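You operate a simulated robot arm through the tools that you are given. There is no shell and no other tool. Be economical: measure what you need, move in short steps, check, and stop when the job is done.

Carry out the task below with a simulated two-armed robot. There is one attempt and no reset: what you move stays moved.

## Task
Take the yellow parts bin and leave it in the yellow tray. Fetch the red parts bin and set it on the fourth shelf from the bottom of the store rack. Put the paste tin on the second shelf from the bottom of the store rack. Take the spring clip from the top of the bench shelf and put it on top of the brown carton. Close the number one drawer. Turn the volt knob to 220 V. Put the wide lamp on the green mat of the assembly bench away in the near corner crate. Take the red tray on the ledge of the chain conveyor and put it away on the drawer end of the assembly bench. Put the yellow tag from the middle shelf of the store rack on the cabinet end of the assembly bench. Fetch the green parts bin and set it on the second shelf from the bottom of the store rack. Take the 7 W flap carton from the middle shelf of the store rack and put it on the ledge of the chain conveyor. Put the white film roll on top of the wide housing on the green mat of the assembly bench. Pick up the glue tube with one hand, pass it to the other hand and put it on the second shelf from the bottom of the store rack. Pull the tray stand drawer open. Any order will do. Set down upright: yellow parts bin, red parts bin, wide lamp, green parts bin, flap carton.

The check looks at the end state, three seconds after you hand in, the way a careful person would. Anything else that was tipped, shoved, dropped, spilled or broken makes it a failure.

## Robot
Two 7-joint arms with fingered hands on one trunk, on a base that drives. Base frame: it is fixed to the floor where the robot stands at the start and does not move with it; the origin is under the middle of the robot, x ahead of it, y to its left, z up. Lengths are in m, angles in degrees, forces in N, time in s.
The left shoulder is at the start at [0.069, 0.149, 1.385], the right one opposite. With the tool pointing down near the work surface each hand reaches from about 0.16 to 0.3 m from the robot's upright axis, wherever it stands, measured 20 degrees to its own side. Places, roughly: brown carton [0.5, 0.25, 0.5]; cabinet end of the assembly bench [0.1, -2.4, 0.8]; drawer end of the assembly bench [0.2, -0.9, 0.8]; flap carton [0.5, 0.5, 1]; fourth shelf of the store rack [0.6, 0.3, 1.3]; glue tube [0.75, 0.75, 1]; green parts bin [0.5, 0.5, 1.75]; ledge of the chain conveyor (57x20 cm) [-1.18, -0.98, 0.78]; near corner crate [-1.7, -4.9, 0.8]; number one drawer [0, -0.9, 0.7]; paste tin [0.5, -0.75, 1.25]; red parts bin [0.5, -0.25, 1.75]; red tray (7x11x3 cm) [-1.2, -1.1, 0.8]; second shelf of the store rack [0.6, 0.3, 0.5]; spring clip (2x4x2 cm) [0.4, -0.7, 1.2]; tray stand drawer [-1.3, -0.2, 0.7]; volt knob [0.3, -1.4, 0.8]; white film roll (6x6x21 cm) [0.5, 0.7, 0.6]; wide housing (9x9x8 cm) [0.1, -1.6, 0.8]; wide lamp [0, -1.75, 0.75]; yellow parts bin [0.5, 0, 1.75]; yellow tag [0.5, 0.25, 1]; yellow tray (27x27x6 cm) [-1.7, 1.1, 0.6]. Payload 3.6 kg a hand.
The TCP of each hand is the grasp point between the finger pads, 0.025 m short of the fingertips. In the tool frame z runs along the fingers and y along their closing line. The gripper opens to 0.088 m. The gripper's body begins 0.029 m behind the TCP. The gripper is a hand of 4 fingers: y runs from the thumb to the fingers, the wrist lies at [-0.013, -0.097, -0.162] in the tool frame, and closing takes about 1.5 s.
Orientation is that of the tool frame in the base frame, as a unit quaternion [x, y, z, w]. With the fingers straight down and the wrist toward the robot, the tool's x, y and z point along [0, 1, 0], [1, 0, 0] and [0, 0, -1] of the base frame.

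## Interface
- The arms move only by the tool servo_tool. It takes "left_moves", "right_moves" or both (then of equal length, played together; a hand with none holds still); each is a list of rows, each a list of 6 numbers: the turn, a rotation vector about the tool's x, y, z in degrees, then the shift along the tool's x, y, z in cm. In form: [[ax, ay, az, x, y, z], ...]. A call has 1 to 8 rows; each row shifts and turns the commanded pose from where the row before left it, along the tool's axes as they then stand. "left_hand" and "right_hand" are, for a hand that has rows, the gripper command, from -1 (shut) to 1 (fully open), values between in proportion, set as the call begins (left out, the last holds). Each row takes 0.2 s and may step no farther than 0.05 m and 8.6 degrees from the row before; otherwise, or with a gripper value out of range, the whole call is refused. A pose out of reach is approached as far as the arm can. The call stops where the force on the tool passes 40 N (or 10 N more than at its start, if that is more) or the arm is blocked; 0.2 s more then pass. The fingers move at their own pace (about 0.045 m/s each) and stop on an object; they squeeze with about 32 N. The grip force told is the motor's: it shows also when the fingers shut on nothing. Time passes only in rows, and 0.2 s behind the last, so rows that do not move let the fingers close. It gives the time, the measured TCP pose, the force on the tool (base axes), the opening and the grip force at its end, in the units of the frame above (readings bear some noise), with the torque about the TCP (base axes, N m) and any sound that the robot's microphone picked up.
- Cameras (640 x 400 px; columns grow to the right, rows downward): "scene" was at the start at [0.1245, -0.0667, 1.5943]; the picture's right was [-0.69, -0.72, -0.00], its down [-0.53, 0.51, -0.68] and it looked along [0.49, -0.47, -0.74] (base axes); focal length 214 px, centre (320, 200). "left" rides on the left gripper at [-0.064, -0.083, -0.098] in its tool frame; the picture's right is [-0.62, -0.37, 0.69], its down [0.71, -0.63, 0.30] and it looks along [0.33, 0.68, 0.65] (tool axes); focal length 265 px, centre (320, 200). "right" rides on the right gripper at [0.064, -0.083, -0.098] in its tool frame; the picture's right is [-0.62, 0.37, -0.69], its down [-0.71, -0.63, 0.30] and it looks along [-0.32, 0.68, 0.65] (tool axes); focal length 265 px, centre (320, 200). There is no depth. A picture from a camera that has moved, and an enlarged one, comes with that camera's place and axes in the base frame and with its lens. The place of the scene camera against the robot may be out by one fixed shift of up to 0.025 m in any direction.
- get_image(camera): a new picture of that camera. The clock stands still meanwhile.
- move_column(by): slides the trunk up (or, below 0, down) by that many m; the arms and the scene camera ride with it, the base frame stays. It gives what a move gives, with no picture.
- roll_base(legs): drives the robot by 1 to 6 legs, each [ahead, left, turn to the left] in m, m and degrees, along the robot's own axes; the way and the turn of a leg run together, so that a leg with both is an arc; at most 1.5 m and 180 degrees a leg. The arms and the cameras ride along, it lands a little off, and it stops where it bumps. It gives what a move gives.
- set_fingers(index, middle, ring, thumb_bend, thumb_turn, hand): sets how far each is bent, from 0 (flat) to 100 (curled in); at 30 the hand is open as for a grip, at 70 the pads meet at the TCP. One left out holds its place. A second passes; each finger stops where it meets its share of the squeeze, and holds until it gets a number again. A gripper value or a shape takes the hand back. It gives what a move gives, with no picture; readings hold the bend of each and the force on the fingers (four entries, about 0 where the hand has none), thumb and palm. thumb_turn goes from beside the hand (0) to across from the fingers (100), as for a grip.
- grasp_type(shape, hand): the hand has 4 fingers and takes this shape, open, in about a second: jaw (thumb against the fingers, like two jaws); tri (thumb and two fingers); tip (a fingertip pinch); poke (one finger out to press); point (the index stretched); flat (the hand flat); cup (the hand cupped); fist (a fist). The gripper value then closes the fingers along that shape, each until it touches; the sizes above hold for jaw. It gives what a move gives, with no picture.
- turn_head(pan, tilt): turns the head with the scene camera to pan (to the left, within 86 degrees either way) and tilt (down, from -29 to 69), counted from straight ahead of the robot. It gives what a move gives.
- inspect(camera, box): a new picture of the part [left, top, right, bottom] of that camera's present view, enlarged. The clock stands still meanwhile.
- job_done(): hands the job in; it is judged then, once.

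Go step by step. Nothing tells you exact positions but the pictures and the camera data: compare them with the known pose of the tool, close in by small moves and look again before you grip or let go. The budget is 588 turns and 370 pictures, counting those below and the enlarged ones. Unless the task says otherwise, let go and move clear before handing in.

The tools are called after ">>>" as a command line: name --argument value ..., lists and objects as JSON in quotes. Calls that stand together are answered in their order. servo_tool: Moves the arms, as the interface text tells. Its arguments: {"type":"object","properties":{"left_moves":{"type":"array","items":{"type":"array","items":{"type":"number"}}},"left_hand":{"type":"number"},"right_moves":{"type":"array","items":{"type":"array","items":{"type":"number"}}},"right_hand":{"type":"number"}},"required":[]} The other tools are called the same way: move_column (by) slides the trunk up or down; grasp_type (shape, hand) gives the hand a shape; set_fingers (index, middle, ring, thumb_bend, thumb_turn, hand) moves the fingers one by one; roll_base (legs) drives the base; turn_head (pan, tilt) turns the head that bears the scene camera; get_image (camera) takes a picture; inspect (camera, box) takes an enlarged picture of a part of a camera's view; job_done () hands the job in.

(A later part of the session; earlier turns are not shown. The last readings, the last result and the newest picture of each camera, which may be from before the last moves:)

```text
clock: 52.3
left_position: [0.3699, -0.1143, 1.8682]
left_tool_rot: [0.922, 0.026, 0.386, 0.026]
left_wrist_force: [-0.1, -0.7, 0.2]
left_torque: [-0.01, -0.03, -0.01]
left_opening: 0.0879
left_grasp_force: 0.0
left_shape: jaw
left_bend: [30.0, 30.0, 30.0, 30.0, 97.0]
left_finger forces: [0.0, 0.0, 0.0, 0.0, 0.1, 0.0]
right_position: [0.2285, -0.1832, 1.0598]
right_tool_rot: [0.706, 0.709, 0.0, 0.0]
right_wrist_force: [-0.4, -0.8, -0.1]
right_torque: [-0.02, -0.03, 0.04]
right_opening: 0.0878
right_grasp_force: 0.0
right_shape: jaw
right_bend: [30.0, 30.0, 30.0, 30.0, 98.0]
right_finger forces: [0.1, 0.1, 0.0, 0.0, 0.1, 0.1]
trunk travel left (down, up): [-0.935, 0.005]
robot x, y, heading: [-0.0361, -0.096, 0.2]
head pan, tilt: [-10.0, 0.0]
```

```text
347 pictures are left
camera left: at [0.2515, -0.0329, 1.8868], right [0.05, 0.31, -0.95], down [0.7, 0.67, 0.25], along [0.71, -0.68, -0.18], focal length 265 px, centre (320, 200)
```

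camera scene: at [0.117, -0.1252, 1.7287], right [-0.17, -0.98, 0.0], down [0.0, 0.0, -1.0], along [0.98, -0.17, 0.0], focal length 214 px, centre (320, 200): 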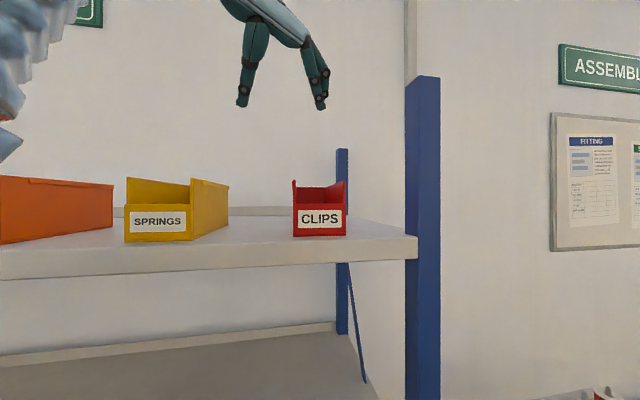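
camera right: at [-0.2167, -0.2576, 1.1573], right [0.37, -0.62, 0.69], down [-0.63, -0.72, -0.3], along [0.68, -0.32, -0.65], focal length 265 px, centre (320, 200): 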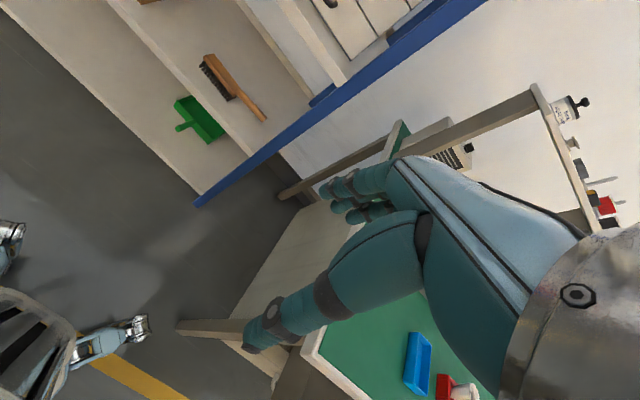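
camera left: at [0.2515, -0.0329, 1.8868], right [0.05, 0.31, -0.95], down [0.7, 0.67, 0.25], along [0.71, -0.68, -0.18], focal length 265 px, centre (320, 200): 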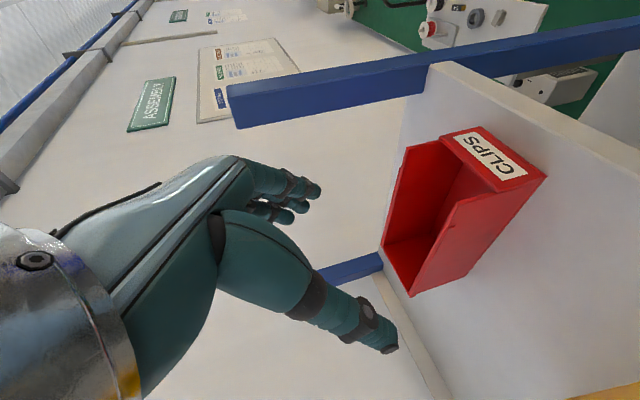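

The red bin is empty; its left wall is at about y≈-0.148, x 0.42–0.60, top z≈1.74. I lower the hand a bit, correct its attitude and shift toward the wall.

>>> servo_tool --left_moves '[[1.6, -0.4, 3.9, -2.5, 0, 2.5], [0, 0, 0, -2.2, 1.8, 2.2], [0, 0, 0, 0, 1.8, 0], [0, 0, 0, 0, 0, 0]]'

>>> get_image --camera "left"

```text
clock: 53.3
left_position: [0.3696, -0.1542, 1.8003]
left_tool_rot: [0.923, -0.003, 0.385, -0.003]
left_wrist_force: [0.2, 0.3, -0.1]
left_torque: [-0.01, 0.0, 0.01]
left_opening: 0.0882
left_grasp_force: 0.0
left_shape: jaw
left_bend: [30.0, 30.0, 30.0, 30.0, 97.0]
left_finger forces: [0.0, 0.1, 0.0, 0.0, 0.0, 0.1]
right_position: [0.2259, -0.1818, 1.0602]
right_tool_rot: [0.706, 0.708, 0.001, -0.001]
right_wrist_force: [-0.4, 0.0, -0.2]
right_torque: [0.02, -0.04, -0.01]
right_opening: 0.0878
right_grasp_force: 0.0
right_shape: jaw
right_bend: [30.0, 30.0, 30.0, 30.0, 98.0]
right_finger forces: [0.0, 0.1, 0.0, 0.0, 0.0, 0.0]
trunk travel left (down, up): [-0.935, 0.005]
robot x, y, heading: [-0.0359, -0.0936, -0.1]
head pan, tilt: [-10.0, 0.0]
```

```text
346 pictures are left
camera left: at [0.2538, -0.071, 1.8255], right [0.05, 0.37, -0.93], down [0.72, 0.63, 0.3], along [0.69, -0.68, -0.24], focal length 265 px, centre (320, 200)
```

left: 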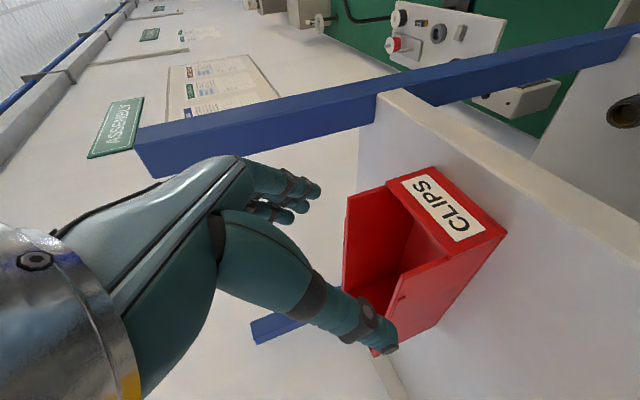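

I advance over the bin and lower partway, with the left wall between thumb and fingers.

>>> servo_tool --left_moves '[[0, 0, 0, 3.4, -0.6, 3.4], [0, 0, 0, 3.4, 0, 3.4], [0, 0, 0, -1.5, 0, 2.6], [0, 0, 0, 0, 0, 0]]'

>>> get_image --camera "left"

>>> get_image --camera "scene"

```text
clock: 54.3
left_position: [0.476, -0.1472, 1.7703]
left_tool_rot: [0.924, 0.003, 0.382, -0.001]
left_wrist_force: [0.7, 0.0, -0.6]
left_torque: [0.0, 0.04, 0.01]
left_opening: 0.0877
left_grasp_force: 0.0
left_shape: jaw
left_bend: [30.0, 30.0, 30.0, 30.0, 98.0]
left_finger forces: [0.0, 0.0, 0.0, 0.0, 0.0, 0.0]
left hand out of reach, approached as far as the arm can: row 2
right_position: [0.2315, -0.1838, 1.0584]
right_tool_rot: [0.706, 0.708, -0.001, -0.001]
right_wrist_force: [1.0, -0.6, 0.0]
right_torque: [0.0, 0.03, -0.03]
right_opening: 0.0874
right_grasp_force: 0.1
right_shape: jaw
right_bend: [30.0, 30.0, 30.0, 30.0, 98.0]
right_finger forces: [0.0, 0.1, 0.0, 0.0, 0.0, 0.1]
trunk travel left (down, up): [-0.935, 0.005]
robot x, y, heading: [-0.0399, -0.0938, -0.0]
head pan, tilt: [-10.0, 0.0]
```

```text
345 pictures are left
camera left: at [0.361, -0.0646, 1.795], right [0.05, 0.37, -0.93], down [0.72, 0.63, 0.29], along [0.69, -0.68, -0.23], focal length 265 px, centre (320, 200)
```

left: 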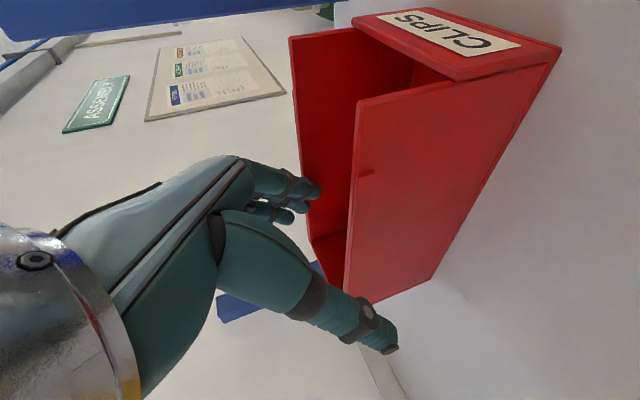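

```text
344 pictures are left
camera scene: at [0.122, -0.1286, 1.7282], right [-0.17, -0.98, 0.0], down [0.0, 0.0, -1.0], along [0.98, -0.17, 0.0], focal length 214 px, centre (320, 200)
```

scene: 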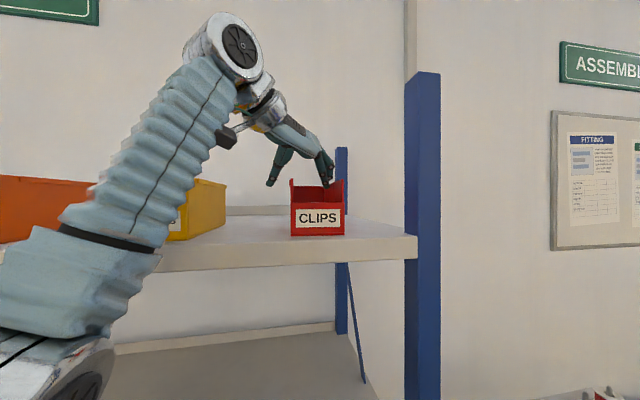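

Fingers are over the inside, the thumb outside the left wall. I go down 4.5 cm and close.

>>> servo_tool --left_moves '[[0, 0, 0, -1.6, 0, 1.6], [0, 0, 0, -1.6, 0, 1.6], [0, 0, 0, 0, 0, 0]]'

>>> servo_tool --left_moves '[[0, 0, 0, 0, 0, 0], [0, 0, 0, 0, 0, 0], [0, 0, 0, 0, 0, 0], [0, 0, 0, 0, 0, 0], [0, 0, 0, 0, 0, 0], [0, 0, 0, 0, 0, 0], [0, 0, 0, 0, 0, 0], [0, 0, 0, 0, 0, 0]]' --left_hand -1

>>> get_image --camera "left"

```text
clock: 55.1
left_position: [0.4616, -0.1512, 1.7261]
left_tool_rot: [0.923, -0.005, 0.385, -0.003]
left_wrist_force: [0.2, 0.4, 0.4]
left_torque: [0.02, 0.0, 0.01]
left_opening: 0.0879
left_grasp_force: 0.0
left_shape: jaw
left_bend: [30.0, 30.0, 30.0, 30.0, 98.0]
left_finger forces: [0.0, 0.0, 0.0, 0.1, 0.1, 0.0]
right_position: [0.2244, -0.1831, 1.0605]
right_tool_rot: [0.707, 0.708, 0.001, 0.0]
right_wrist_force: [0.0, 0.4, 0.2]
right_torque: [-0.02, 0.02, 0.03]
right_opening: 0.0878
right_grasp_force: 0.1
right_shape: jaw
right_bend: [30.0, 30.0, 30.0, 30.0, 98.0]
right_finger forces: [0.0, 0.1, 0.0, 0.0, 0.0, 0.1]
trunk travel left (down, up): [-0.935, 0.005]
robot x, y, heading: [-0.0436, -0.1013, -0.1]
head pan, tilt: [-10.0, 0.0]
```

```text
clock: 56.9
left_position: [0.4626, -0.1503, 1.7273]
left_tool_rot: [0.923, -0.003, 0.385, -0.002]
left_wrist_force: [0.2, 0.0, -1.6]
left_torque: [0.05, 0.05, -0.01]
left_opening: 0.0002
left_grasp_force: 32.1
left_shape: jaw
left_bend: [70.0, 70.0, 70.0, 70.0, 100.0]
left_finger forces: [17.4, 8.0, 3.4, 0.0, 29.4, 0.4]
right_position: [0.2249, -0.1827, 1.061]
right_tool_rot: [0.706, 0.708, 0.002, 0.001]
right_wrist_force: [-0.5, 0.0, 0.1]
right_torque: [-0.05, 0.02, 0.02]
right_opening: 0.0878
right_grasp_force: 0.0
right_shape: jaw
right_bend: [30.0, 30.0, 30.0, 30.0, 98.0]
right_finger forces: [0.0, 0.0, 0.0, 0.0, 0.1, 0.0]
trunk travel left (down, up): [-0.935, 0.005]
robot x, y, heading: [-0.0398, -0.0961, -0.0]
head pan, tilt: [-10.0, 0.0]
```

```text
343 pictures are left
camera left: at [0.3471, -0.0679, 1.7523], right [0.06, 0.37, -0.93], down [0.72, 0.63, 0.3], along [0.69, -0.68, -0.24], focal length 265 px, centre (320, 200)
```

left: 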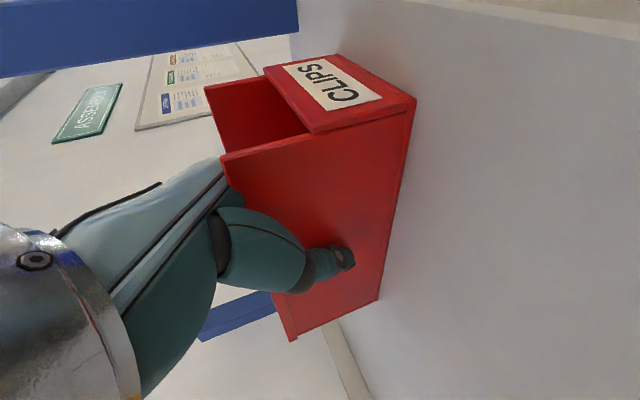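

Thumb pad on the outer wall, grip force normal. I lift slowly.

>>> servo_tool --left_moves '[[0, 0, 0, 1, 0, -1], [0, 0, 0, 1.2, 0, -1.2], [0, 0, 0, 1.2, 0, -1.2], [0, 0, 0, 0, 0, 0]]'

>>> get_image --camera "left"

>>> get_image --camera "scene"

```text
clock: 57.9
left_position: [0.4805, -0.1374, 1.771]
left_tool_rot: [0.926, 0.007, 0.377, -0.004]
left_wrist_force: [0.7, -0.9, -0.8]
left_torque: [0.07, 0.03, 0.01]
left_opening: 0.0003
left_grasp_force: 32.2
left_shape: jaw
left_bend: [70.0, 70.0, 70.0, 70.0, 100.0]
left_finger forces: [18.2, 7.7, 3.4, 0.0, 29.7, 0.4]
right_position: [0.2299, -0.1818, 1.0592]
right_tool_rot: [0.705, 0.709, 0.0, -0.001]
right_wrist_force: [0.9, -0.4, -0.7]
right_torque: [0.02, 0.03, -0.01]
right_opening: 0.0878
right_grasp_force: 0.1
right_shape: jaw
right_bend: [30.0, 30.0, 30.0, 30.0, 98.0]
right_finger forces: [0.0, 0.0, 0.1, 0.0, 0.1, 0.0]
trunk travel left (down, up): [-0.935, 0.005]
robot x, y, heading: [-0.0409, -0.0993, -0.2]
head pan, tilt: [-10.0, 0.0]
```

```text
342 pictures are left
camera left: at [0.3639, -0.0572, 1.7964], right [0.04, 0.37, -0.93], down [0.71, 0.64, 0.28], along [0.7, -0.67, -0.24], focal length 265 px, centre (320, 200)
```

left: 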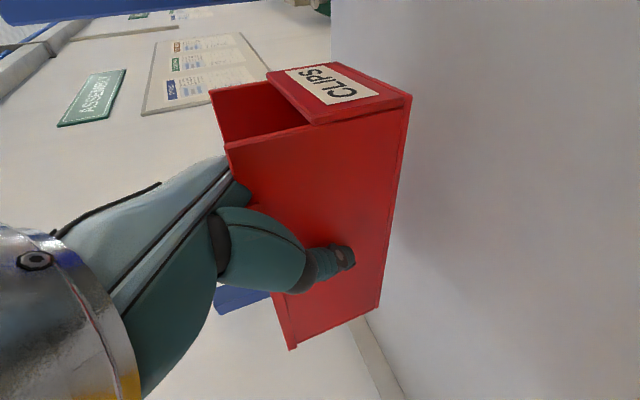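

```text
341 pictures are left
camera scene: at [0.1198, -0.1242, 1.7285], right [-0.17, -0.98, 0.0], down [0.0, 0.0, -1.0], along [0.98, -0.17, 0.0], focal length 214 px, centre (320, 200)
```

scene: 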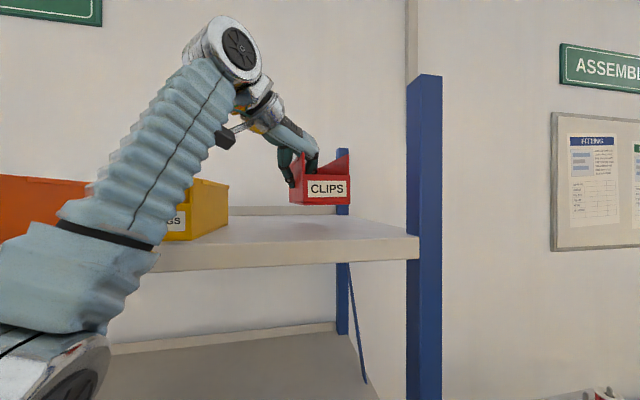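

The bin is held. I retract it off the shelf, back the base, and lower for shelf four (space is behind the black rings).

>>> servo_tool --left_moves '[[0, 0, 0, -2, 0, -2], [0, 0, 0, -2, 0, -2], [0, 0, 0, -2, 0, -2], [0, 0, 0, -2, 0, -2], [0, 0, 0, 0, 0, 0]]'

>>> roll_base --legs '[[-0.28, 0, 0]]'

```text
clock: 59.1
left_position: [0.3595, -0.1449, 1.7794]
left_tool_rot: [0.924, 0.003, 0.382, -0.001]
left_wrist_force: [-1.0, 0.0, -1.0]
left_torque: [0.05, 0.05, -0.02]
left_opening: 0.0003
left_grasp_force: 31.6
left_shape: jaw
left_bend: [70.0, 70.0, 70.0, 70.0, 100.0]
left_finger forces: [18.1, 7.5, 3.4, 0.0, 29.6, 0.4]
right_position: [0.2276, -0.1817, 1.0607]
right_tool_rot: [0.706, 0.708, 0.0, 0.0]
right_wrist_force: [-0.2, 0.1, -0.6]
right_torque: [-0.02, 0.01, 0.01]
right_opening: 0.0874
right_grasp_force: 0.0
right_shape: jaw
right_bend: [30.0, 30.0, 30.0, 30.0, 98.0]
right_finger forces: [0.1, 0.1, 0.0, 0.1, 0.0, 0.0]
trunk travel left (down, up): [-0.935, 0.005]
robot x, y, heading: [-0.0405, -0.0986, 0.1]
head pan, tilt: [-10.0, 0.0]
```

```text
clock: 63.4
left_position: [0.0783, -0.1412, 1.7789]
left_tool_rot: [0.924, 0.007, 0.382, -0.003]
left_wrist_force: [-0.5, 0.2, -1.4]
left_torque: [0.07, 0.01, 0.0]
left_opening: 0.0002
left_grasp_force: 31.9
left_shape: jaw
left_bend: [70.0, 70.0, 70.0, 70.0, 100.0]
left_finger forces: [18.5, 7.5, 3.3, 0.0, 29.6, 0.4]
right_position: [-0.0559, -0.1802, 1.0588]
right_tool_rot: [0.703, 0.711, -0.001, 0.0]
right_wrist_force: [0.3, 0.7, 0.0]
right_torque: [-0.01, 0.02, -0.01]
right_opening: 0.0877
right_grasp_force: 0.1
right_shape: jaw
right_bend: [30.0, 30.0, 30.0, 30.0, 98.0]
right_finger forces: [0.1, 0.0, 0.0, 0.0, 0.0, 0.0]
trunk travel left (down, up): [-0.935, 0.005]
robot x, y, heading: [-0.3269, -0.0967, 0.6]
head pan, tilt: [-10.0, 0.0]
```

>>> move_column --by -0.1

>>> servo_tool --left_moves '[[0, 0, 0, -3.4, 0, 3.4], [0, 0, 0, -3.4, 0, 3.4], [0, 0, 0, -3.4, 0, 3.4], [0, 0, 0, -3.4, 0, 3.4], [0, 0, 0, -3.4, 0, 3.4], [0, 0, 0, 0, 0, 0]]'

>>> turn_head --pan 0 --tilt 25

>>> get_image --camera "scene"

>>> get_image --camera "left"

```text
clock: 64.7
left_position: [0.0783, -0.1418, 1.6785]
left_tool_rot: [0.924, 0.009, 0.382, -0.002]
left_wrist_force: [0.5, 0.7, -1.4]
left_torque: [0.04, -0.01, -0.01]
left_opening: 0.0
left_grasp_force: 31.5
left_shape: jaw
left_bend: [70.0, 70.0, 70.0, 70.0, 100.0]
left_finger forces: [18.3, 7.5, 3.3, 0.0, 29.7, 0.4]
right_position: [-0.0558, -0.1805, 0.9609]
right_tool_rot: [0.703, 0.711, -0.001, 0.0]
right_wrist_force: [-0.1, 0.0, -0.4]
right_torque: [-0.02, 0.0, 0.01]
right_opening: 0.088
right_grasp_force: 0.1
right_shape: jaw
right_bend: [30.0, 30.0, 30.0, 30.0, 98.0]
right_finger forces: [0.0, 0.0, 0.0, 0.0, 0.1, 0.0]
trunk travel left (down, up): [-0.835, 0.105]
robot x, y, heading: [-0.3307, -0.0983, 0.7]
head pan, tilt: [-10.0, 0.0]
```

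```text
clock: 66.1
left_position: [0.0723, -0.1418, 1.4409]
left_tool_rot: [0.924, 0.006, 0.382, -0.002]
left_wrist_force: [0.6, 0.3, -1.1]
left_torque: [0.03, 0.05, 0.0]
left_opening: 0.0001
left_grasp_force: 31.8
left_shape: jaw
left_bend: [70.0, 70.0, 70.0, 70.0, 100.0]
left_finger forces: [18.6, 7.4, 3.4, 0.0, 29.7, 0.5]
right_position: [-0.0573, -0.1827, 0.9611]
right_tool_rot: [0.704, 0.711, 0.001, -0.001]
right_wrist_force: [-0.1, -0.1, 1.8]
right_torque: [0.01, -0.01, 0.01]
right_opening: 0.0875
right_grasp_force: 0.0
right_shape: jaw
right_bend: [30.0, 30.0, 30.0, 30.0, 98.0]
right_finger forces: [0.0, 0.0, 0.1, 0.0, 0.1, 0.1]
trunk travel left (down, up): [-0.835, 0.105]
robot x, y, heading: [-0.3215, -0.0997, 0.5]
head pan, tilt: [-10.0, 0.0]
```

```text
clock: 67.0
left_position: [0.0743, -0.1419, 1.4399]
left_tool_rot: [0.924, 0.006, 0.382, -0.003]
left_wrist_force: [-0.2, -0.2, -0.8]
left_torque: [0.02, 0.05, -0.01]
left_opening: 0.0
left_grasp_force: 32.5
left_shape: jaw
left_bend: [70.0, 70.0, 70.0, 70.0, 100.0]
left_finger forces: [18.6, 7.5, 3.4, 0.0, 29.8, 0.4]
right_position: [-0.0569, -0.1819, 0.9593]
right_tool_rot: [0.703, 0.711, 0.001, -0.001]
right_wrist_force: [-0.7, -0.6, 0.7]
right_torque: [0.0, -0.05, 0.0]
right_opening: 0.0875
right_grasp_force: 0.0
right_shape: jaw
right_bend: [30.0, 30.0, 30.0, 30.0, 98.0]
right_finger forces: [0.1, 0.0, 0.1, 0.1, 0.0, 0.1]
trunk travel left (down, up): [-0.835, 0.105]
robot x, y, heading: [-0.3252, -0.0976, 0.5]
head pan, tilt: [0.0, 25.0]
```

```text
340 pictures are left
camera scene: at [-0.1662, -0.1107, 1.5883], right [0.01, -1.0, 0.0], down [-0.42, 0.0, -0.91], along [0.91, 0.01, -0.42], focal length 214 px, centre (320, 200)
```

scene: 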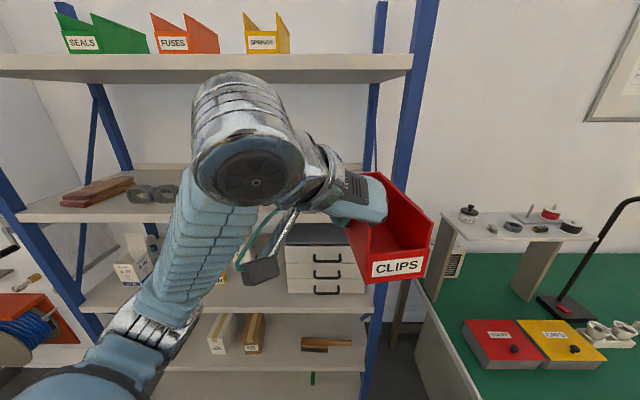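

```text
339 pictures are left
camera left: at [-0.0434, -0.0614, 1.4643], right [0.05, 0.37, -0.93], down [0.71, 0.64, 0.29], along [0.7, -0.67, -0.23], focal length 265 px, centre (320, 200)
```

left: 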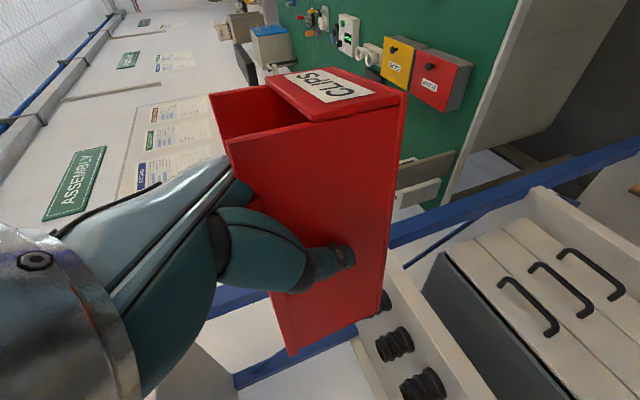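

I lower 1.5 cm so both rings and the upper shelf are cleared, then drive in.

>>> servo_tool --left_moves '[[0, 0, 0, -1.05, 0, 1.05], [0, 0, 0, 0, 0, 0]]'

>>> roll_base --legs '[[0.27, 0, -0.5]]'

>>> get_image --camera "scene"

>>> get_image --camera "left"

```text
clock: 67.6
left_position: [0.0755, -0.1425, 1.4237]
left_tool_rot: [0.924, 0.007, 0.383, -0.004]
left_wrist_force: [-0.4, -0.3, -0.8]
left_torque: [0.05, 0.0, 0.0]
left_opening: 0.0
left_grasp_force: 32.4
left_shape: jaw
left_bend: [70.0, 70.0, 70.0, 70.0, 100.0]
left_finger forces: [18.6, 7.3, 3.3, 0.1, 29.8, 0.5]
right_position: [-0.0552, -0.1819, 0.9594]
right_tool_rot: [0.704, 0.71, 0.001, 0.0]
right_wrist_force: [-0.3, -0.1, 0.0]
right_torque: [-0.02, 0.0, 0.0]
right_opening: 0.0877
right_grasp_force: 0.0
right_shape: jaw
right_bend: [30.0, 30.0, 30.0, 30.0, 98.0]
right_finger forces: [0.1, 0.0, 0.1, 0.0, 0.1, 0.1]
trunk travel left (down, up): [-0.835, 0.105]
robot x, y, heading: [-0.3218, -0.0944, 0.5]
head pan, tilt: [0.0, 25.0]
```

```text
clock: 71.5
left_position: [0.3414, -0.1442, 1.4246]
left_tool_rot: [0.924, 0.002, 0.383, 0.0]
left_wrist_force: [0.8, 0.5, -1.5]
left_torque: [0.05, 0.05, 0.0]
left_opening: 0.0002
left_grasp_force: 32.0
left_shape: jaw
left_bend: [70.0, 70.0, 70.0, 70.0, 100.0]
left_finger forces: [18.5, 7.3, 3.3, 0.0, 29.7, 0.5]
right_position: [0.2096, -0.1802, 0.9605]
right_tool_rot: [0.706, 0.708, 0.0, -0.001]
right_wrist_force: [0.9, 0.0, 0.7]
right_torque: [0.0, 0.0, 0.01]
right_opening: 0.0877
right_grasp_force: 0.0
right_shape: jaw
right_bend: [30.0, 30.0, 30.0, 30.0, 98.0]
right_finger forces: [0.0, 0.1, 0.0, 0.1, 0.1, 0.0]
trunk travel left (down, up): [-0.835, 0.105]
robot x, y, heading: [-0.0605, -0.0968, -0.3]
head pan, tilt: [0.0, 25.0]
```

```text
338 pictures are left
camera scene: at [0.1022, -0.1074, 1.5882], right [0.0, -1.0, 0.0], down [-0.42, 0.0, -0.91], along [0.91, 0.0, -0.42], focal length 214 px, centre (320, 200)
```

scene: 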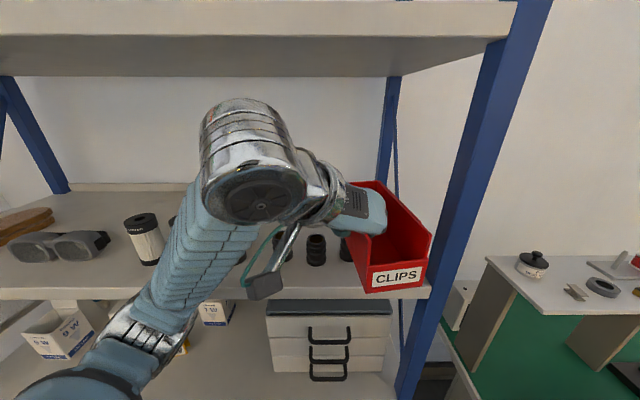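

```text
337 pictures are left
camera left: at [0.2252, -0.0611, 1.4483], right [0.05, 0.37, -0.93], down [0.72, 0.63, 0.29], along [0.69, -0.68, -0.23], focal length 265 px, centre (320, 200)
```

left: 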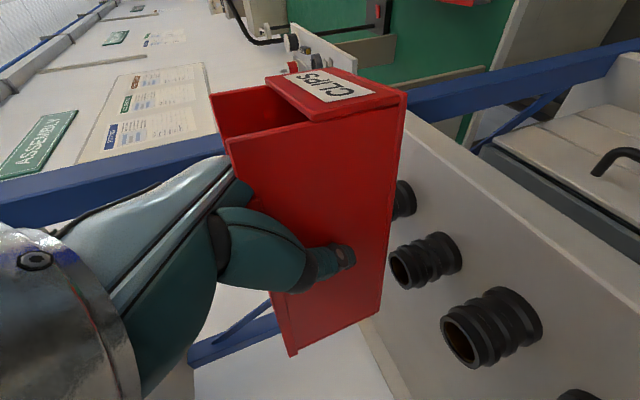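

Clearances look fine. I extend forward 23 cm over the rings.

>>> servo_tool --left_moves '[[0, 0, 0, 3.25, 0, 3.25], [0, 0, 0, 3.25, 0, 3.25], [0, 0, 0, 3.25, 0, 3.25], [0, 0, 0, 3.25, 0, 3.25], [0, 0, 0, 3.25, 0, 3.25], [0, 0, 0, 0, 0, 0]]'

>>> get_image --camera "scene"

>>> get_image --camera "left"

```text
clock: 73.0
left_position: [0.5746, -0.1429, 1.4211]
left_tool_rot: [0.923, 0.002, 0.384, 0.0]
left_wrist_force: [-0.7, -0.4, -1.4]
left_torque: [0.04, 0.05, 0.02]
left_opening: 0.0001
left_grasp_force: 32.3
left_shape: jaw
left_bend: [70.0, 70.0, 70.0, 70.0, 100.0]
left_finger forces: [18.7, 7.3, 3.3, 0.0, 29.5, 0.5]
right_position: [0.2087, -0.1832, 0.9599]
right_tool_rot: [0.707, 0.708, 0.0, 0.0]
right_wrist_force: [0.2, -0.4, -0.5]
right_torque: [0.03, 0.01, 0.0]
right_opening: 0.0876
right_grasp_force: 0.0
right_shape: jaw
right_bend: [30.0, 30.0, 30.0, 30.0, 98.0]
right_finger forces: [0.0, 0.0, 0.0, 0.0, 0.1, 0.1]
trunk travel left (down, up): [-0.835, 0.105]
robot x, y, heading: [-0.056, -0.0977, -0.2]
head pan, tilt: [0.0, 25.0]
```

```text
336 pictures are left
camera scene: at [0.1016, -0.1098, 1.5882], right [0.0, -1.0, 0.0], down [-0.42, 0.0, -0.91], along [0.91, 0.0, -0.42], focal length 214 px, centre (320, 200)
```

scene: 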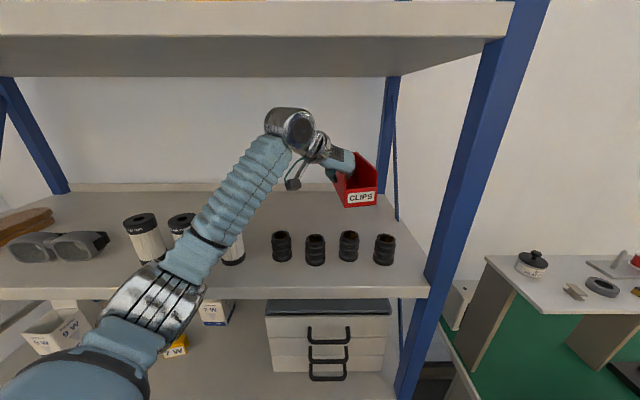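

```text
335 pictures are left
camera left: at [0.459, -0.0608, 1.4468], right [0.05, 0.37, -0.93], down [0.72, 0.63, 0.29], along [0.69, -0.68, -0.23], focal length 265 px, centre (320, 200)
```

left: 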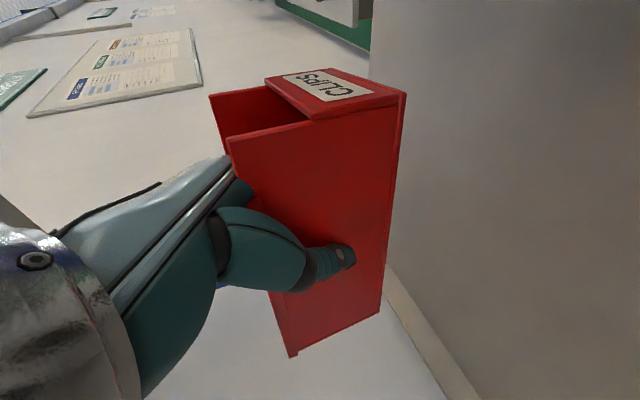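

Lowering here risks the forearm touching the filters. I'll retract, shift the base 12 cm right while keeping the bin at the same y, then extend again.

>>> servo_tool --left_moves '[[0, 0, 0, -3.25, 0, -3.25], [0, 0, 0, -3.25, 0, -3.25], [0, 0, 0, -3.25, 0, -3.25], [0, 0, 0, -3.25, 0, -3.25], [0, 0, 0, -3.25, 0, -3.25], [0, 0, 0, 0, -4, 0], [0, 0, 0, 0, -4, 0], [0, 0, 0, 0, -4, 0]]'

>>> roll_base --legs '[[0, -0.12, 0]]'

```text
clock: 74.8
left_position: [0.3407, -0.0273, 1.4243]
left_tool_rot: [0.924, 0.003, 0.383, -0.001]
left_wrist_force: [0.4, -0.1, -1.3]
left_torque: [0.06, 0.03, -0.03]
left_opening: 0.0
left_grasp_force: 31.9
left_shape: jaw
left_bend: [70.0, 70.0, 70.0, 70.0, 100.0]
left_finger forces: [18.7, 7.2, 3.3, 0.0, 29.7, 0.5]
right_position: [0.2077, -0.1819, 0.9614]
right_tool_rot: [0.707, 0.708, 0.0, 0.0]
right_wrist_force: [0.9, 0.0, 0.5]
right_torque: [0.02, 0.0, -0.02]
right_opening: 0.088
right_grasp_force: 0.0
right_shape: jaw
right_bend: [30.0, 30.0, 30.0, 30.0, 98.0]
right_finger forces: [0.1, 0.0, 0.1, 0.1, 0.0, 0.1]
trunk travel left (down, up): [-0.835, 0.105]
robot x, y, heading: [-0.0611, -0.0972, 0.1]
head pan, tilt: [0.0, 25.0]
```

```text
clock: 76.9
left_position: [0.3426, -0.1494, 1.4243]
left_tool_rot: [0.924, 0.001, 0.382, -0.003]
left_wrist_force: [0.8, 0.7, -0.8]
left_torque: [0.06, 0.04, 0.0]
left_opening: 0.0002
left_grasp_force: 31.3
left_shape: jaw
left_bend: [70.0, 70.0, 70.0, 70.0, 100.0]
left_finger forces: [18.9, 7.1, 3.3, 0.1, 29.5, 0.6]
right_position: [0.2091, -0.303, 0.96]
right_tool_rot: [0.707, 0.708, 0.002, -0.001]
right_wrist_force: [-0.2, 0.4, 0.0]
right_torque: [0.03, -0.04, -0.02]
right_opening: 0.0877
right_grasp_force: 0.1
right_shape: jaw
right_bend: [30.0, 30.0, 30.0, 30.0, 98.0]
right_finger forces: [0.1, 0.1, 0.0, 0.1, 0.0, 0.0]
trunk travel left (down, up): [-0.835, 0.105]
robot x, y, heading: [-0.0577, -0.2146, -0.4]
head pan, tilt: [0.0, 25.0]
stopped in leg 1: the robot was blocked; the commanded pose is now the measured one
```

>>> servo_tool --left_moves '[[0, 0, 0, 3.25, 0, 3.25], [0, 0, 0, 3.25, 0, 3.25], [0, 0, 0, 3.25, 0, 3.25], [0, 0, 0, 3.25, 0, 3.25], [0, 0, 0, 3.25, 0, 3.25], [0, 0, 0, 0, 0, 0]]'

>>> get_image --camera "scene"

```text
clock: 78.3
left_position: [0.5729, -0.1441, 1.4255]
left_tool_rot: [0.924, 0.002, 0.382, -0.001]
left_wrist_force: [0.6, -0.1, -1.6]
left_torque: [0.02, 0.03, 0.01]
left_opening: 0.0001
left_grasp_force: 31.8
left_shape: jaw
left_bend: [70.0, 70.0, 70.0, 70.0, 100.0]
left_finger forces: [18.7, 7.0, 3.2, 0.0, 29.5, 0.7]
right_position: [0.2081, -0.3002, 0.9602]
right_tool_rot: [0.706, 0.708, 0.001, -0.001]
right_wrist_force: [-0.4, -0.2, -0.3]
right_torque: [0.02, 0.0, -0.01]
right_opening: 0.0878
right_grasp_force: 0.1
right_shape: jaw
right_bend: [30.0, 30.0, 30.0, 30.0, 98.0]
right_finger forces: [0.0, 0.0, 0.0, 0.0, 0.1, 0.1]
trunk travel left (down, up): [-0.835, 0.105]
robot x, y, heading: [-0.0584, -0.2098, -0.0]
head pan, tilt: [0.0, 25.0]
```

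```text
334 pictures are left
camera scene: at [0.1011, -0.224, 1.5884], right [0.0, -1.0, 0.0], down [-0.42, 0.0, -0.91], along [0.91, 0.0, -0.42], focal length 214 px, centre (320, 200)
```

scene: 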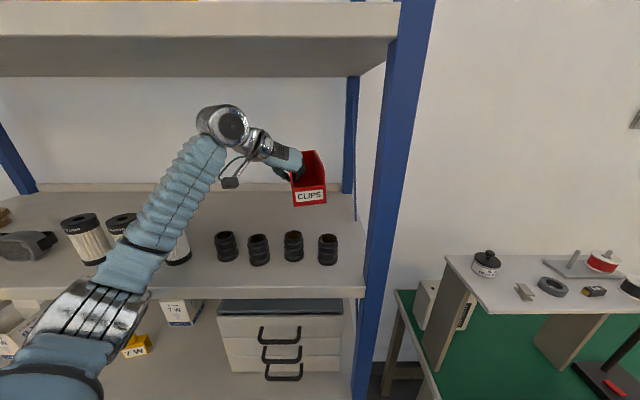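

The forearm has more clearance from the filters. I lower gently.

>>> servo_tool --left_moves '[[0, 0, 0, -1.6, 0, 1.6], [0, 0, 0, -1.6, 0, 1.6], [0, 0, 0, -1.0, 0, 1.0], [0, 0, 0, 0, 0, 0]]'

>>> get_image --camera "scene"

>>> get_image --camera "left"

```text
clock: 79.3
left_position: [0.5758, -0.1421, 1.3644]
left_tool_rot: [0.924, 0.002, 0.382, -0.001]
left_wrist_force: [-0.6, -0.2, -1.3]
left_torque: [0.03, 0.01, 0.01]
left_opening: 0.0
left_grasp_force: 32.1
left_shape: jaw
left_bend: [70.0, 70.0, 70.0, 70.0, 100.0]
left_finger forces: [18.8, 7.1, 3.1, 0.0, 29.5, 0.6]
right_position: [0.2082, -0.3002, 0.9607]
right_tool_rot: [0.707, 0.708, 0.0, -0.001]
right_wrist_force: [1.0, -0.3, 0.4]
right_torque: [-0.01, 0.01, 0.02]
right_opening: 0.0878
right_grasp_force: 0.1
right_shape: jaw
right_bend: [30.0, 30.0, 30.0, 30.0, 98.0]
right_finger forces: [0.0, 0.1, 0.1, 0.0, 0.0, 0.0]
trunk travel left (down, up): [-0.835, 0.105]
robot x, y, heading: [-0.0579, -0.2138, -0.1]
head pan, tilt: [0.0, 25.0]
```

```text
333 pictures are left
camera scene: at [0.1021, -0.2251, 1.5883], right [0.0, -1.0, 0.0], down [-0.42, 0.0, -0.91], along [0.91, 0.0, -0.42], focal length 214 px, centre (320, 200)
```

scene: 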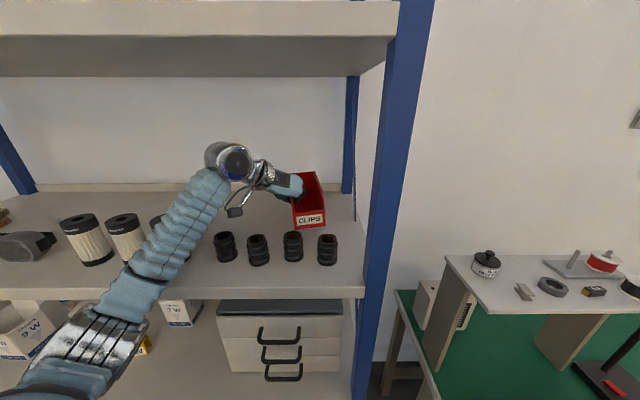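

```text
332 pictures are left
camera left: at [0.4592, -0.0613, 1.3899], right [0.05, 0.37, -0.93], down [0.72, 0.63, 0.29], along [0.69, -0.68, -0.23], focal length 265 px, centre (320, 200)
```

left: 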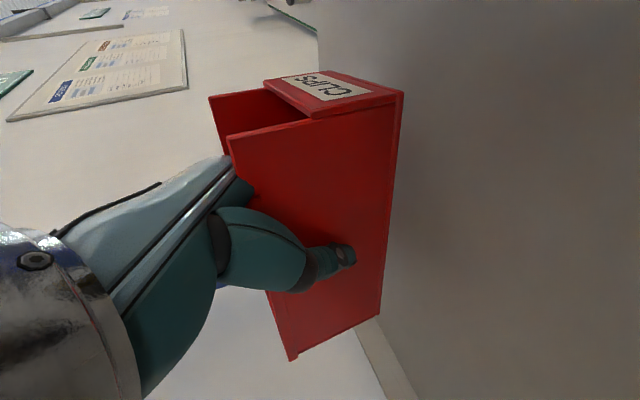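

The forearm would get close to filter three, so I shift the bin 3 cm right, and raise the trunk in halves while lowering the hand, so the elbow rides higher.

>>> servo_tool --left_moves '[[0, 0, 0, 0, 1.5, 0], [0, 0, 0, 0, 1.5, 0], [0, 0, 0, 0, 0, 0]]'

>>> move_column --by 0.05

>>> servo_tool --left_moves '[[0, 0, 0, -1.75, 0, 1.75], [0, 0, 0, -1.75, 0, 1.75], [0, 0, 0, 0, 0, 0]]'

>>> move_column --by 0.05

>>> servo_tool --left_moves '[[0, 0, 0, -1.75, 0, 1.75], [0, 0, 0, -1.75, 0, 1.75], [0, 0, 0, 0, 0, 0]]'

>>> get_image --camera "scene"

```text
clock: 80.1
left_position: [0.5755, -0.1741, 1.3632]
left_tool_rot: [0.924, 0.003, 0.382, -0.001]
left_wrist_force: [0.1, 0.0, -1.9]
left_torque: [0.06, 0.05, 0.01]
left_opening: 0.0
left_grasp_force: 32.3
left_shape: jaw
left_bend: [70.0, 70.0, 70.0, 70.0, 100.0]
left_finger forces: [18.8, 7.2, 3.1, 0.0, 29.4, 0.6]
right_position: [0.21, -0.2994, 0.9609]
right_tool_rot: [0.707, 0.707, 0.0, -0.001]
right_wrist_force: [0.3, 0.3, 0.0]
right_torque: [0.0, 0.02, 0.01]
right_opening: 0.0878
right_grasp_force: 0.0
right_shape: jaw
right_bend: [30.0, 30.0, 30.0, 30.0, 98.0]
right_finger forces: [0.0, 0.0, 0.0, 0.0, 0.0, 0.0]
trunk travel left (down, up): [-0.835, 0.105]
robot x, y, heading: [-0.0617, -0.2123, -0.1]
head pan, tilt: [0.0, 25.0]
```

```text
clock: 81.0
left_position: [0.5744, -0.1757, 1.4145]
left_tool_rot: [0.924, 0.001, 0.382, -0.003]
left_wrist_force: [0.2, -1.0, -1.6]
left_torque: [0.04, 0.07, 0.03]
left_opening: 0.0001
left_grasp_force: 31.9
left_shape: jaw
left_bend: [70.0, 70.0, 70.0, 70.0, 100.0]
left_finger forces: [18.8, 7.1, 3.1, 0.0, 29.6, 0.6]
right_position: [0.2085, -0.3029, 1.0099]
right_tool_rot: [0.707, 0.707, 0.0, -0.001]
right_wrist_force: [0.0, 1.0, -0.7]
right_torque: [0.03, -0.02, -0.06]
right_opening: 0.0879
right_grasp_force: 0.0
right_shape: jaw
right_bend: [30.0, 30.0, 30.0, 30.0, 98.0]
right_finger forces: [0.0, 0.0, 0.0, 0.0, 0.1, 0.0]
trunk travel left (down, up): [-0.885, 0.055]
robot x, y, heading: [-0.0584, -0.2185, -0.1]
head pan, tilt: [0.0, 25.0]
```

```text
clock: 81.8
left_position: [0.5728, -0.1752, 1.3643]
left_tool_rot: [0.924, 0.002, 0.383, -0.002]
left_wrist_force: [-0.1, -0.4, -1.7]
left_torque: [0.04, 0.04, 0.03]
left_opening: 0.0
left_grasp_force: 31.7
left_shape: jaw
left_bend: [70.0, 70.0, 70.0, 70.0, 100.0]
left_finger forces: [18.8, 7.0, 3.2, 0.0, 29.5, 0.6]
right_position: [0.2084, -0.3003, 1.0093]
right_tool_rot: [0.707, 0.707, 0.001, -0.001]
right_wrist_force: [-0.1, -1.0, -0.1]
right_torque: [0.02, 0.02, -0.01]
right_opening: 0.0875
right_grasp_force: 0.0
right_shape: jaw
right_bend: [30.0, 30.0, 30.0, 30.0, 98.0]
right_finger forces: [0.1, 0.0, 0.1, 0.0, 0.0, 0.1]
trunk travel left (down, up): [-0.885, 0.055]
robot x, y, heading: [-0.0579, -0.2155, -0.0]
head pan, tilt: [0.0, 25.0]
```

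```text
clock: 82.8
left_position: [0.5712, -0.1762, 1.4136]
left_tool_rot: [0.924, 0.001, 0.382, -0.001]
left_wrist_force: [0.6, 0.2, -1.4]
left_torque: [0.07, 0.04, -0.01]
left_opening: 0.0
left_grasp_force: 31.9
left_shape: jaw
left_bend: [70.0, 70.0, 70.0, 70.0, 100.0]
left_finger forces: [18.8, 7.0, 3.2, 0.0, 29.4, 0.7]
right_position: [0.209, -0.3005, 1.0604]
right_tool_rot: [0.706, 0.708, 0.001, 0.0]
right_wrist_force: [-0.2, -0.8, -0.5]
right_torque: [-0.01, 0.02, 0.03]
right_opening: 0.0876
right_grasp_force: 0.0
right_shape: jaw
right_bend: [30.0, 30.0, 30.0, 30.0, 98.0]
right_finger forces: [0.0, 0.1, 0.1, 0.0, 0.1, 0.0]
trunk travel left (down, up): [-0.935, 0.005]
robot x, y, heading: [-0.0593, -0.214, 0.1]
head pan, tilt: [0.0, 25.0]
```

```text
clock: 83.5
left_position: [0.574, -0.1745, 1.3636]
left_tool_rot: [0.924, 0.002, 0.382, -0.002]
left_wrist_force: [0.4, 0.5, -0.8]
left_torque: [0.06, 0.05, -0.02]
left_opening: 0.0
left_grasp_force: 31.7
left_shape: jaw
left_bend: [70.0, 70.0, 70.0, 70.0, 100.0]
left_finger forces: [18.9, 7.0, 3.2, 0.0, 29.5, 0.6]
right_position: [0.2094, -0.3015, 1.0609]
right_tool_rot: [0.706, 0.708, -0.001, -0.002]
right_wrist_force: [0.9, -0.3, -0.8]
right_torque: [0.01, -0.01, -0.03]
right_opening: 0.0878
right_grasp_force: 0.0
right_shape: jaw
right_bend: [30.0, 30.0, 30.0, 30.0, 98.0]
right_finger forces: [0.0, 0.0, 0.0, 0.1, 0.1, 0.0]
trunk travel left (down, up): [-0.935, 0.005]
robot x, y, heading: [-0.0575, -0.2133, 0.0]
head pan, tilt: [0.0, 25.0]
```

```text
331 pictures are left
camera scene: at [0.1029, -0.2255, 1.6881], right [0.0, -1.0, 0.0], down [-0.42, 0.0, -0.91], along [0.91, 0.0, -0.42], focal length 214 px, centre (320, 200)
```

scene: 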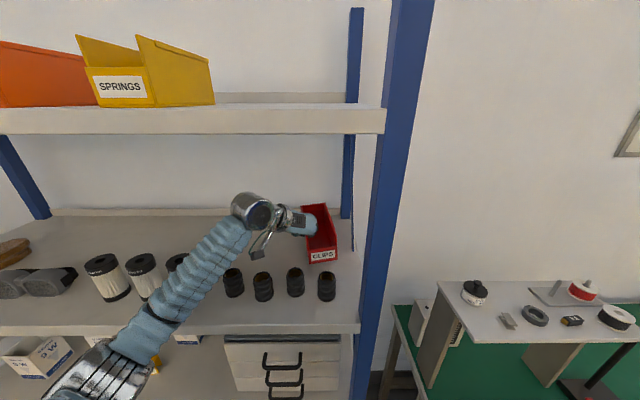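

>>> servo_tool --left_moves '[[0, 0, 0, -0.7, 0, 0.7], [0, 0, 0, -0.7, 0, 0.7], [0, 0, 0, 0, 0, 0]]'

>>> servo_tool --left_moves '[[0, 0, 0, -0.35, 0, 0.35], [0, 0, 0, -0.35, 0, 0.35], [0, 0, 0, 0, 0, 0]]'

>>> get_image --camera "left"

>>> get_image --camera "scene"

```text
clock: 84.3
left_position: [0.5747, -0.1746, 1.3434]
left_tool_rot: [0.924, 0.002, 0.382, -0.001]
left_wrist_force: [0.3, 0.3, -1.0]
left_torque: [0.03, 0.02, 0.01]
left_opening: 0.0
left_grasp_force: 31.9
left_shape: jaw
left_bend: [70.0, 70.0, 70.0, 70.0, 100.0]
left_finger forces: [18.8, 7.0, 3.2, 0.0, 29.5, 0.6]
right_position: [0.2089, -0.301, 1.0594]
right_tool_rot: [0.706, 0.708, 0.0, -0.001]
right_wrist_force: [0.1, -0.3, -0.3]
right_torque: [-0.01, 0.02, -0.02]
right_opening: 0.0874
right_grasp_force: 0.1
right_shape: jaw
right_bend: [30.0, 30.0, 30.0, 30.0, 98.0]
right_finger forces: [0.0, 0.1, 0.1, 0.1, 0.0, 0.1]
trunk travel left (down, up): [-0.935, 0.005]
robot x, y, heading: [-0.0581, -0.2149, -0.3]
head pan, tilt: [0.0, 25.0]
```

```text
clock: 85.2
left_position: [0.5728, -0.1751, 1.3369]
left_tool_rot: [0.923, 0.003, 0.385, 0.001]
left_wrist_force: [4.2, 0.6, 12.1]
left_torque: [-0.06, 0.72, -0.01]
left_opening: 0.0
left_grasp_force: 32.0
left_shape: jaw
left_bend: [70.0, 70.0, 70.0, 70.0, 100.0]
left_finger forces: [19.5, 6.7, 3.1, 0.0, 30.1, 11.8]
right_position: [0.2084, -0.3016, 1.0599]
right_tool_rot: [0.707, 0.707, 0.0, -0.001]
right_wrist_force: [-0.4, -0.2, 0.0]
right_torque: [0.01, -0.01, 0.01]
right_opening: 0.0876
right_grasp_force: 0.1
right_shape: jaw
right_bend: [30.0, 30.0, 30.0, 30.0, 98.0]
right_finger forces: [0.0, 0.0, 0.0, 0.0, 0.0, 0.0]
trunk travel left (down, up): [-0.935, 0.005]
robot x, y, heading: [-0.0605, -0.2169, -0.1]
head pan, tilt: [0.0, 25.0]
```

```text
330 pictures are left
camera left: at [0.4567, -0.0931, 1.3613], right [0.05, 0.37, -0.93], down [0.72, 0.63, 0.29], along [0.7, -0.68, -0.23], focal length 265 px, centre (320, 200)
```

left: 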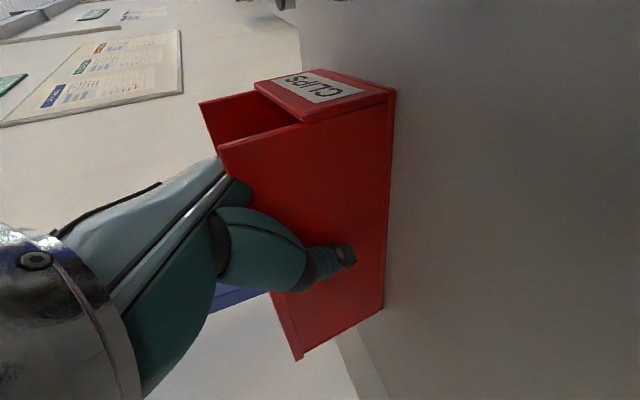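

```text
329 pictures are left
camera scene: at [0.1007, -0.2248, 1.6885], right [0.0, -1.0, 0.0], down [-0.42, 0.0, -0.91], along [0.91, 0.0, -0.42], focal length 214 px, centre (320, 200)
```

scene: 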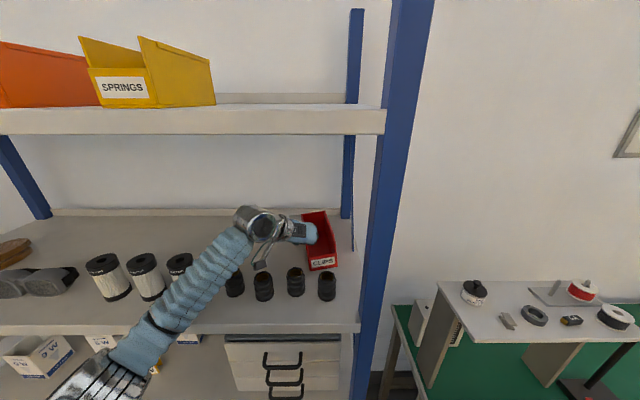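

The bin is touching the shelf (12 N). I open and withdraw upward.

>>> servo_tool --left_moves '[[0, 0, 0, 0.15, 0, -0.15], [0, 0, 0, 0, 0, 0], [0, 0, 0, 0, 0, 0], [0, 0, 0, 0, 0, 0], [0, 0, 0, 0, 0, 0], [0, 0, 0, 0, 0, 0], [0, 0, 0, 0, 0, 0]]' --left_hand 1

>>> servo_tool --left_moves '[[0, 0, 0, 1.4, 0, -1.4], [0, 0, 0, 1.8, 0, -1.8], [0, 0, 0, 1.8, 0, -1.8], [0, 0, 0, 1.4, 0, -1.4], [0, 0, 0, 0, 0, 0]]'

>>> get_image --camera "scene"

>>> get_image --camera "left"

```text
clock: 86.8
left_position: [0.5723, -0.175, 1.3375]
left_tool_rot: [0.924, 0.002, 0.383, -0.002]
left_wrist_force: [1.5, -0.1, 8.5]
left_torque: [-0.07, 0.45, 0.0]
left_opening: 0.0875
left_grasp_force: 0.0
left_shape: jaw
left_bend: [30.0, 30.0, 30.0, 30.0, 98.0]
left_finger forces: [0.0, 0.2, 0.1, 0.1, 0.0, 7.8]
right_position: [0.2072, -0.3015, 1.0608]
right_tool_rot: [0.706, 0.708, 0.001, 0.0]
right_wrist_force: [0.3, -0.1, -0.1]
right_torque: [0.03, 0.01, -0.02]
right_opening: 0.088
right_grasp_force: 0.1
right_shape: jaw
right_bend: [30.0, 30.0, 30.0, 30.0, 98.0]
right_finger forces: [0.0, 0.0, 0.0, 0.1, 0.0, 0.0]
trunk travel left (down, up): [-0.935, 0.005]
robot x, y, heading: [-0.0571, -0.214, 0.1]
head pan, tilt: [0.0, 25.0]
```

```text
clock: 88.0
left_position: [0.5709, -0.1772, 1.4293]
left_tool_rot: [0.924, 0.002, 0.383, -0.001]
left_wrist_force: [-0.1, -0.8, -0.6]
left_torque: [-0.03, 0.01, 0.03]
left_opening: 0.0876
left_grasp_force: 0.1
left_shape: jaw
left_bend: [30.0, 30.0, 30.0, 30.0, 98.0]
left_finger forces: [0.0, 0.0, 0.0, 0.0, 0.0, 0.1]
right_position: [0.2083, -0.3009, 1.06]
right_tool_rot: [0.706, 0.708, 0.0, -0.001]
right_wrist_force: [0.6, -0.2, 0.9]
right_torque: [0.0, 0.01, 0.03]
right_opening: 0.0879
right_grasp_force: 0.1
right_shape: jaw
right_bend: [30.0, 30.0, 30.0, 30.0, 98.0]
right_finger forces: [0.1, 0.0, 0.0, 0.0, 0.1, 0.0]
trunk travel left (down, up): [-0.935, 0.005]
robot x, y, heading: [-0.0596, -0.2121, -0.3]
head pan, tilt: [0.0, 25.0]
```

```text
328 pictures are left
camera scene: at [0.1019, -0.2247, 1.6882], right [0.0, -1.0, 0.0], down [-0.42, 0.0, -0.91], along [0.91, 0.0, -0.42], focal length 214 px, centre (320, 200)
```

scene: 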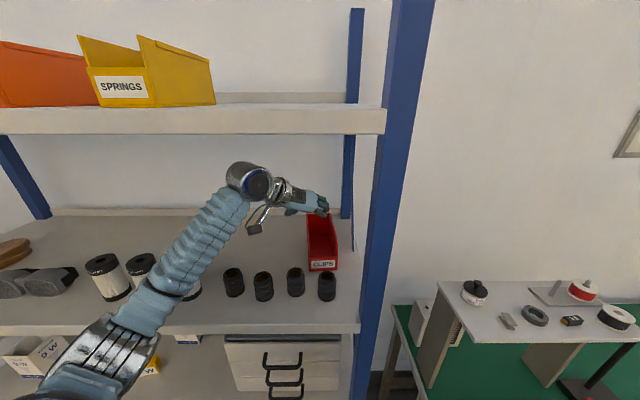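

```text
327 pictures are left
camera left: at [0.4552, -0.0949, 1.4529], right [0.05, 0.37, -0.93], down [0.72, 0.63, 0.29], along [0.69, -0.68, -0.24], focal length 265 px, centre (320, 200)
```

left: 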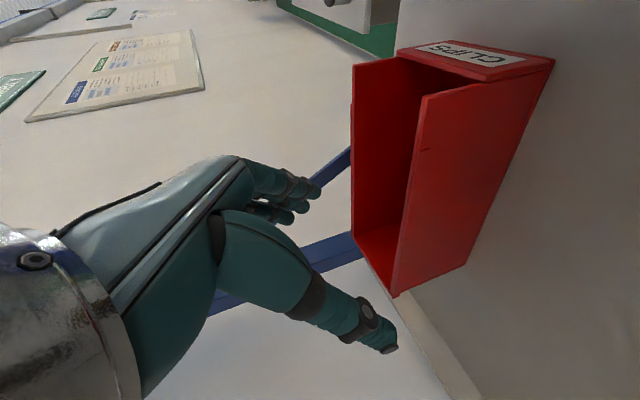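

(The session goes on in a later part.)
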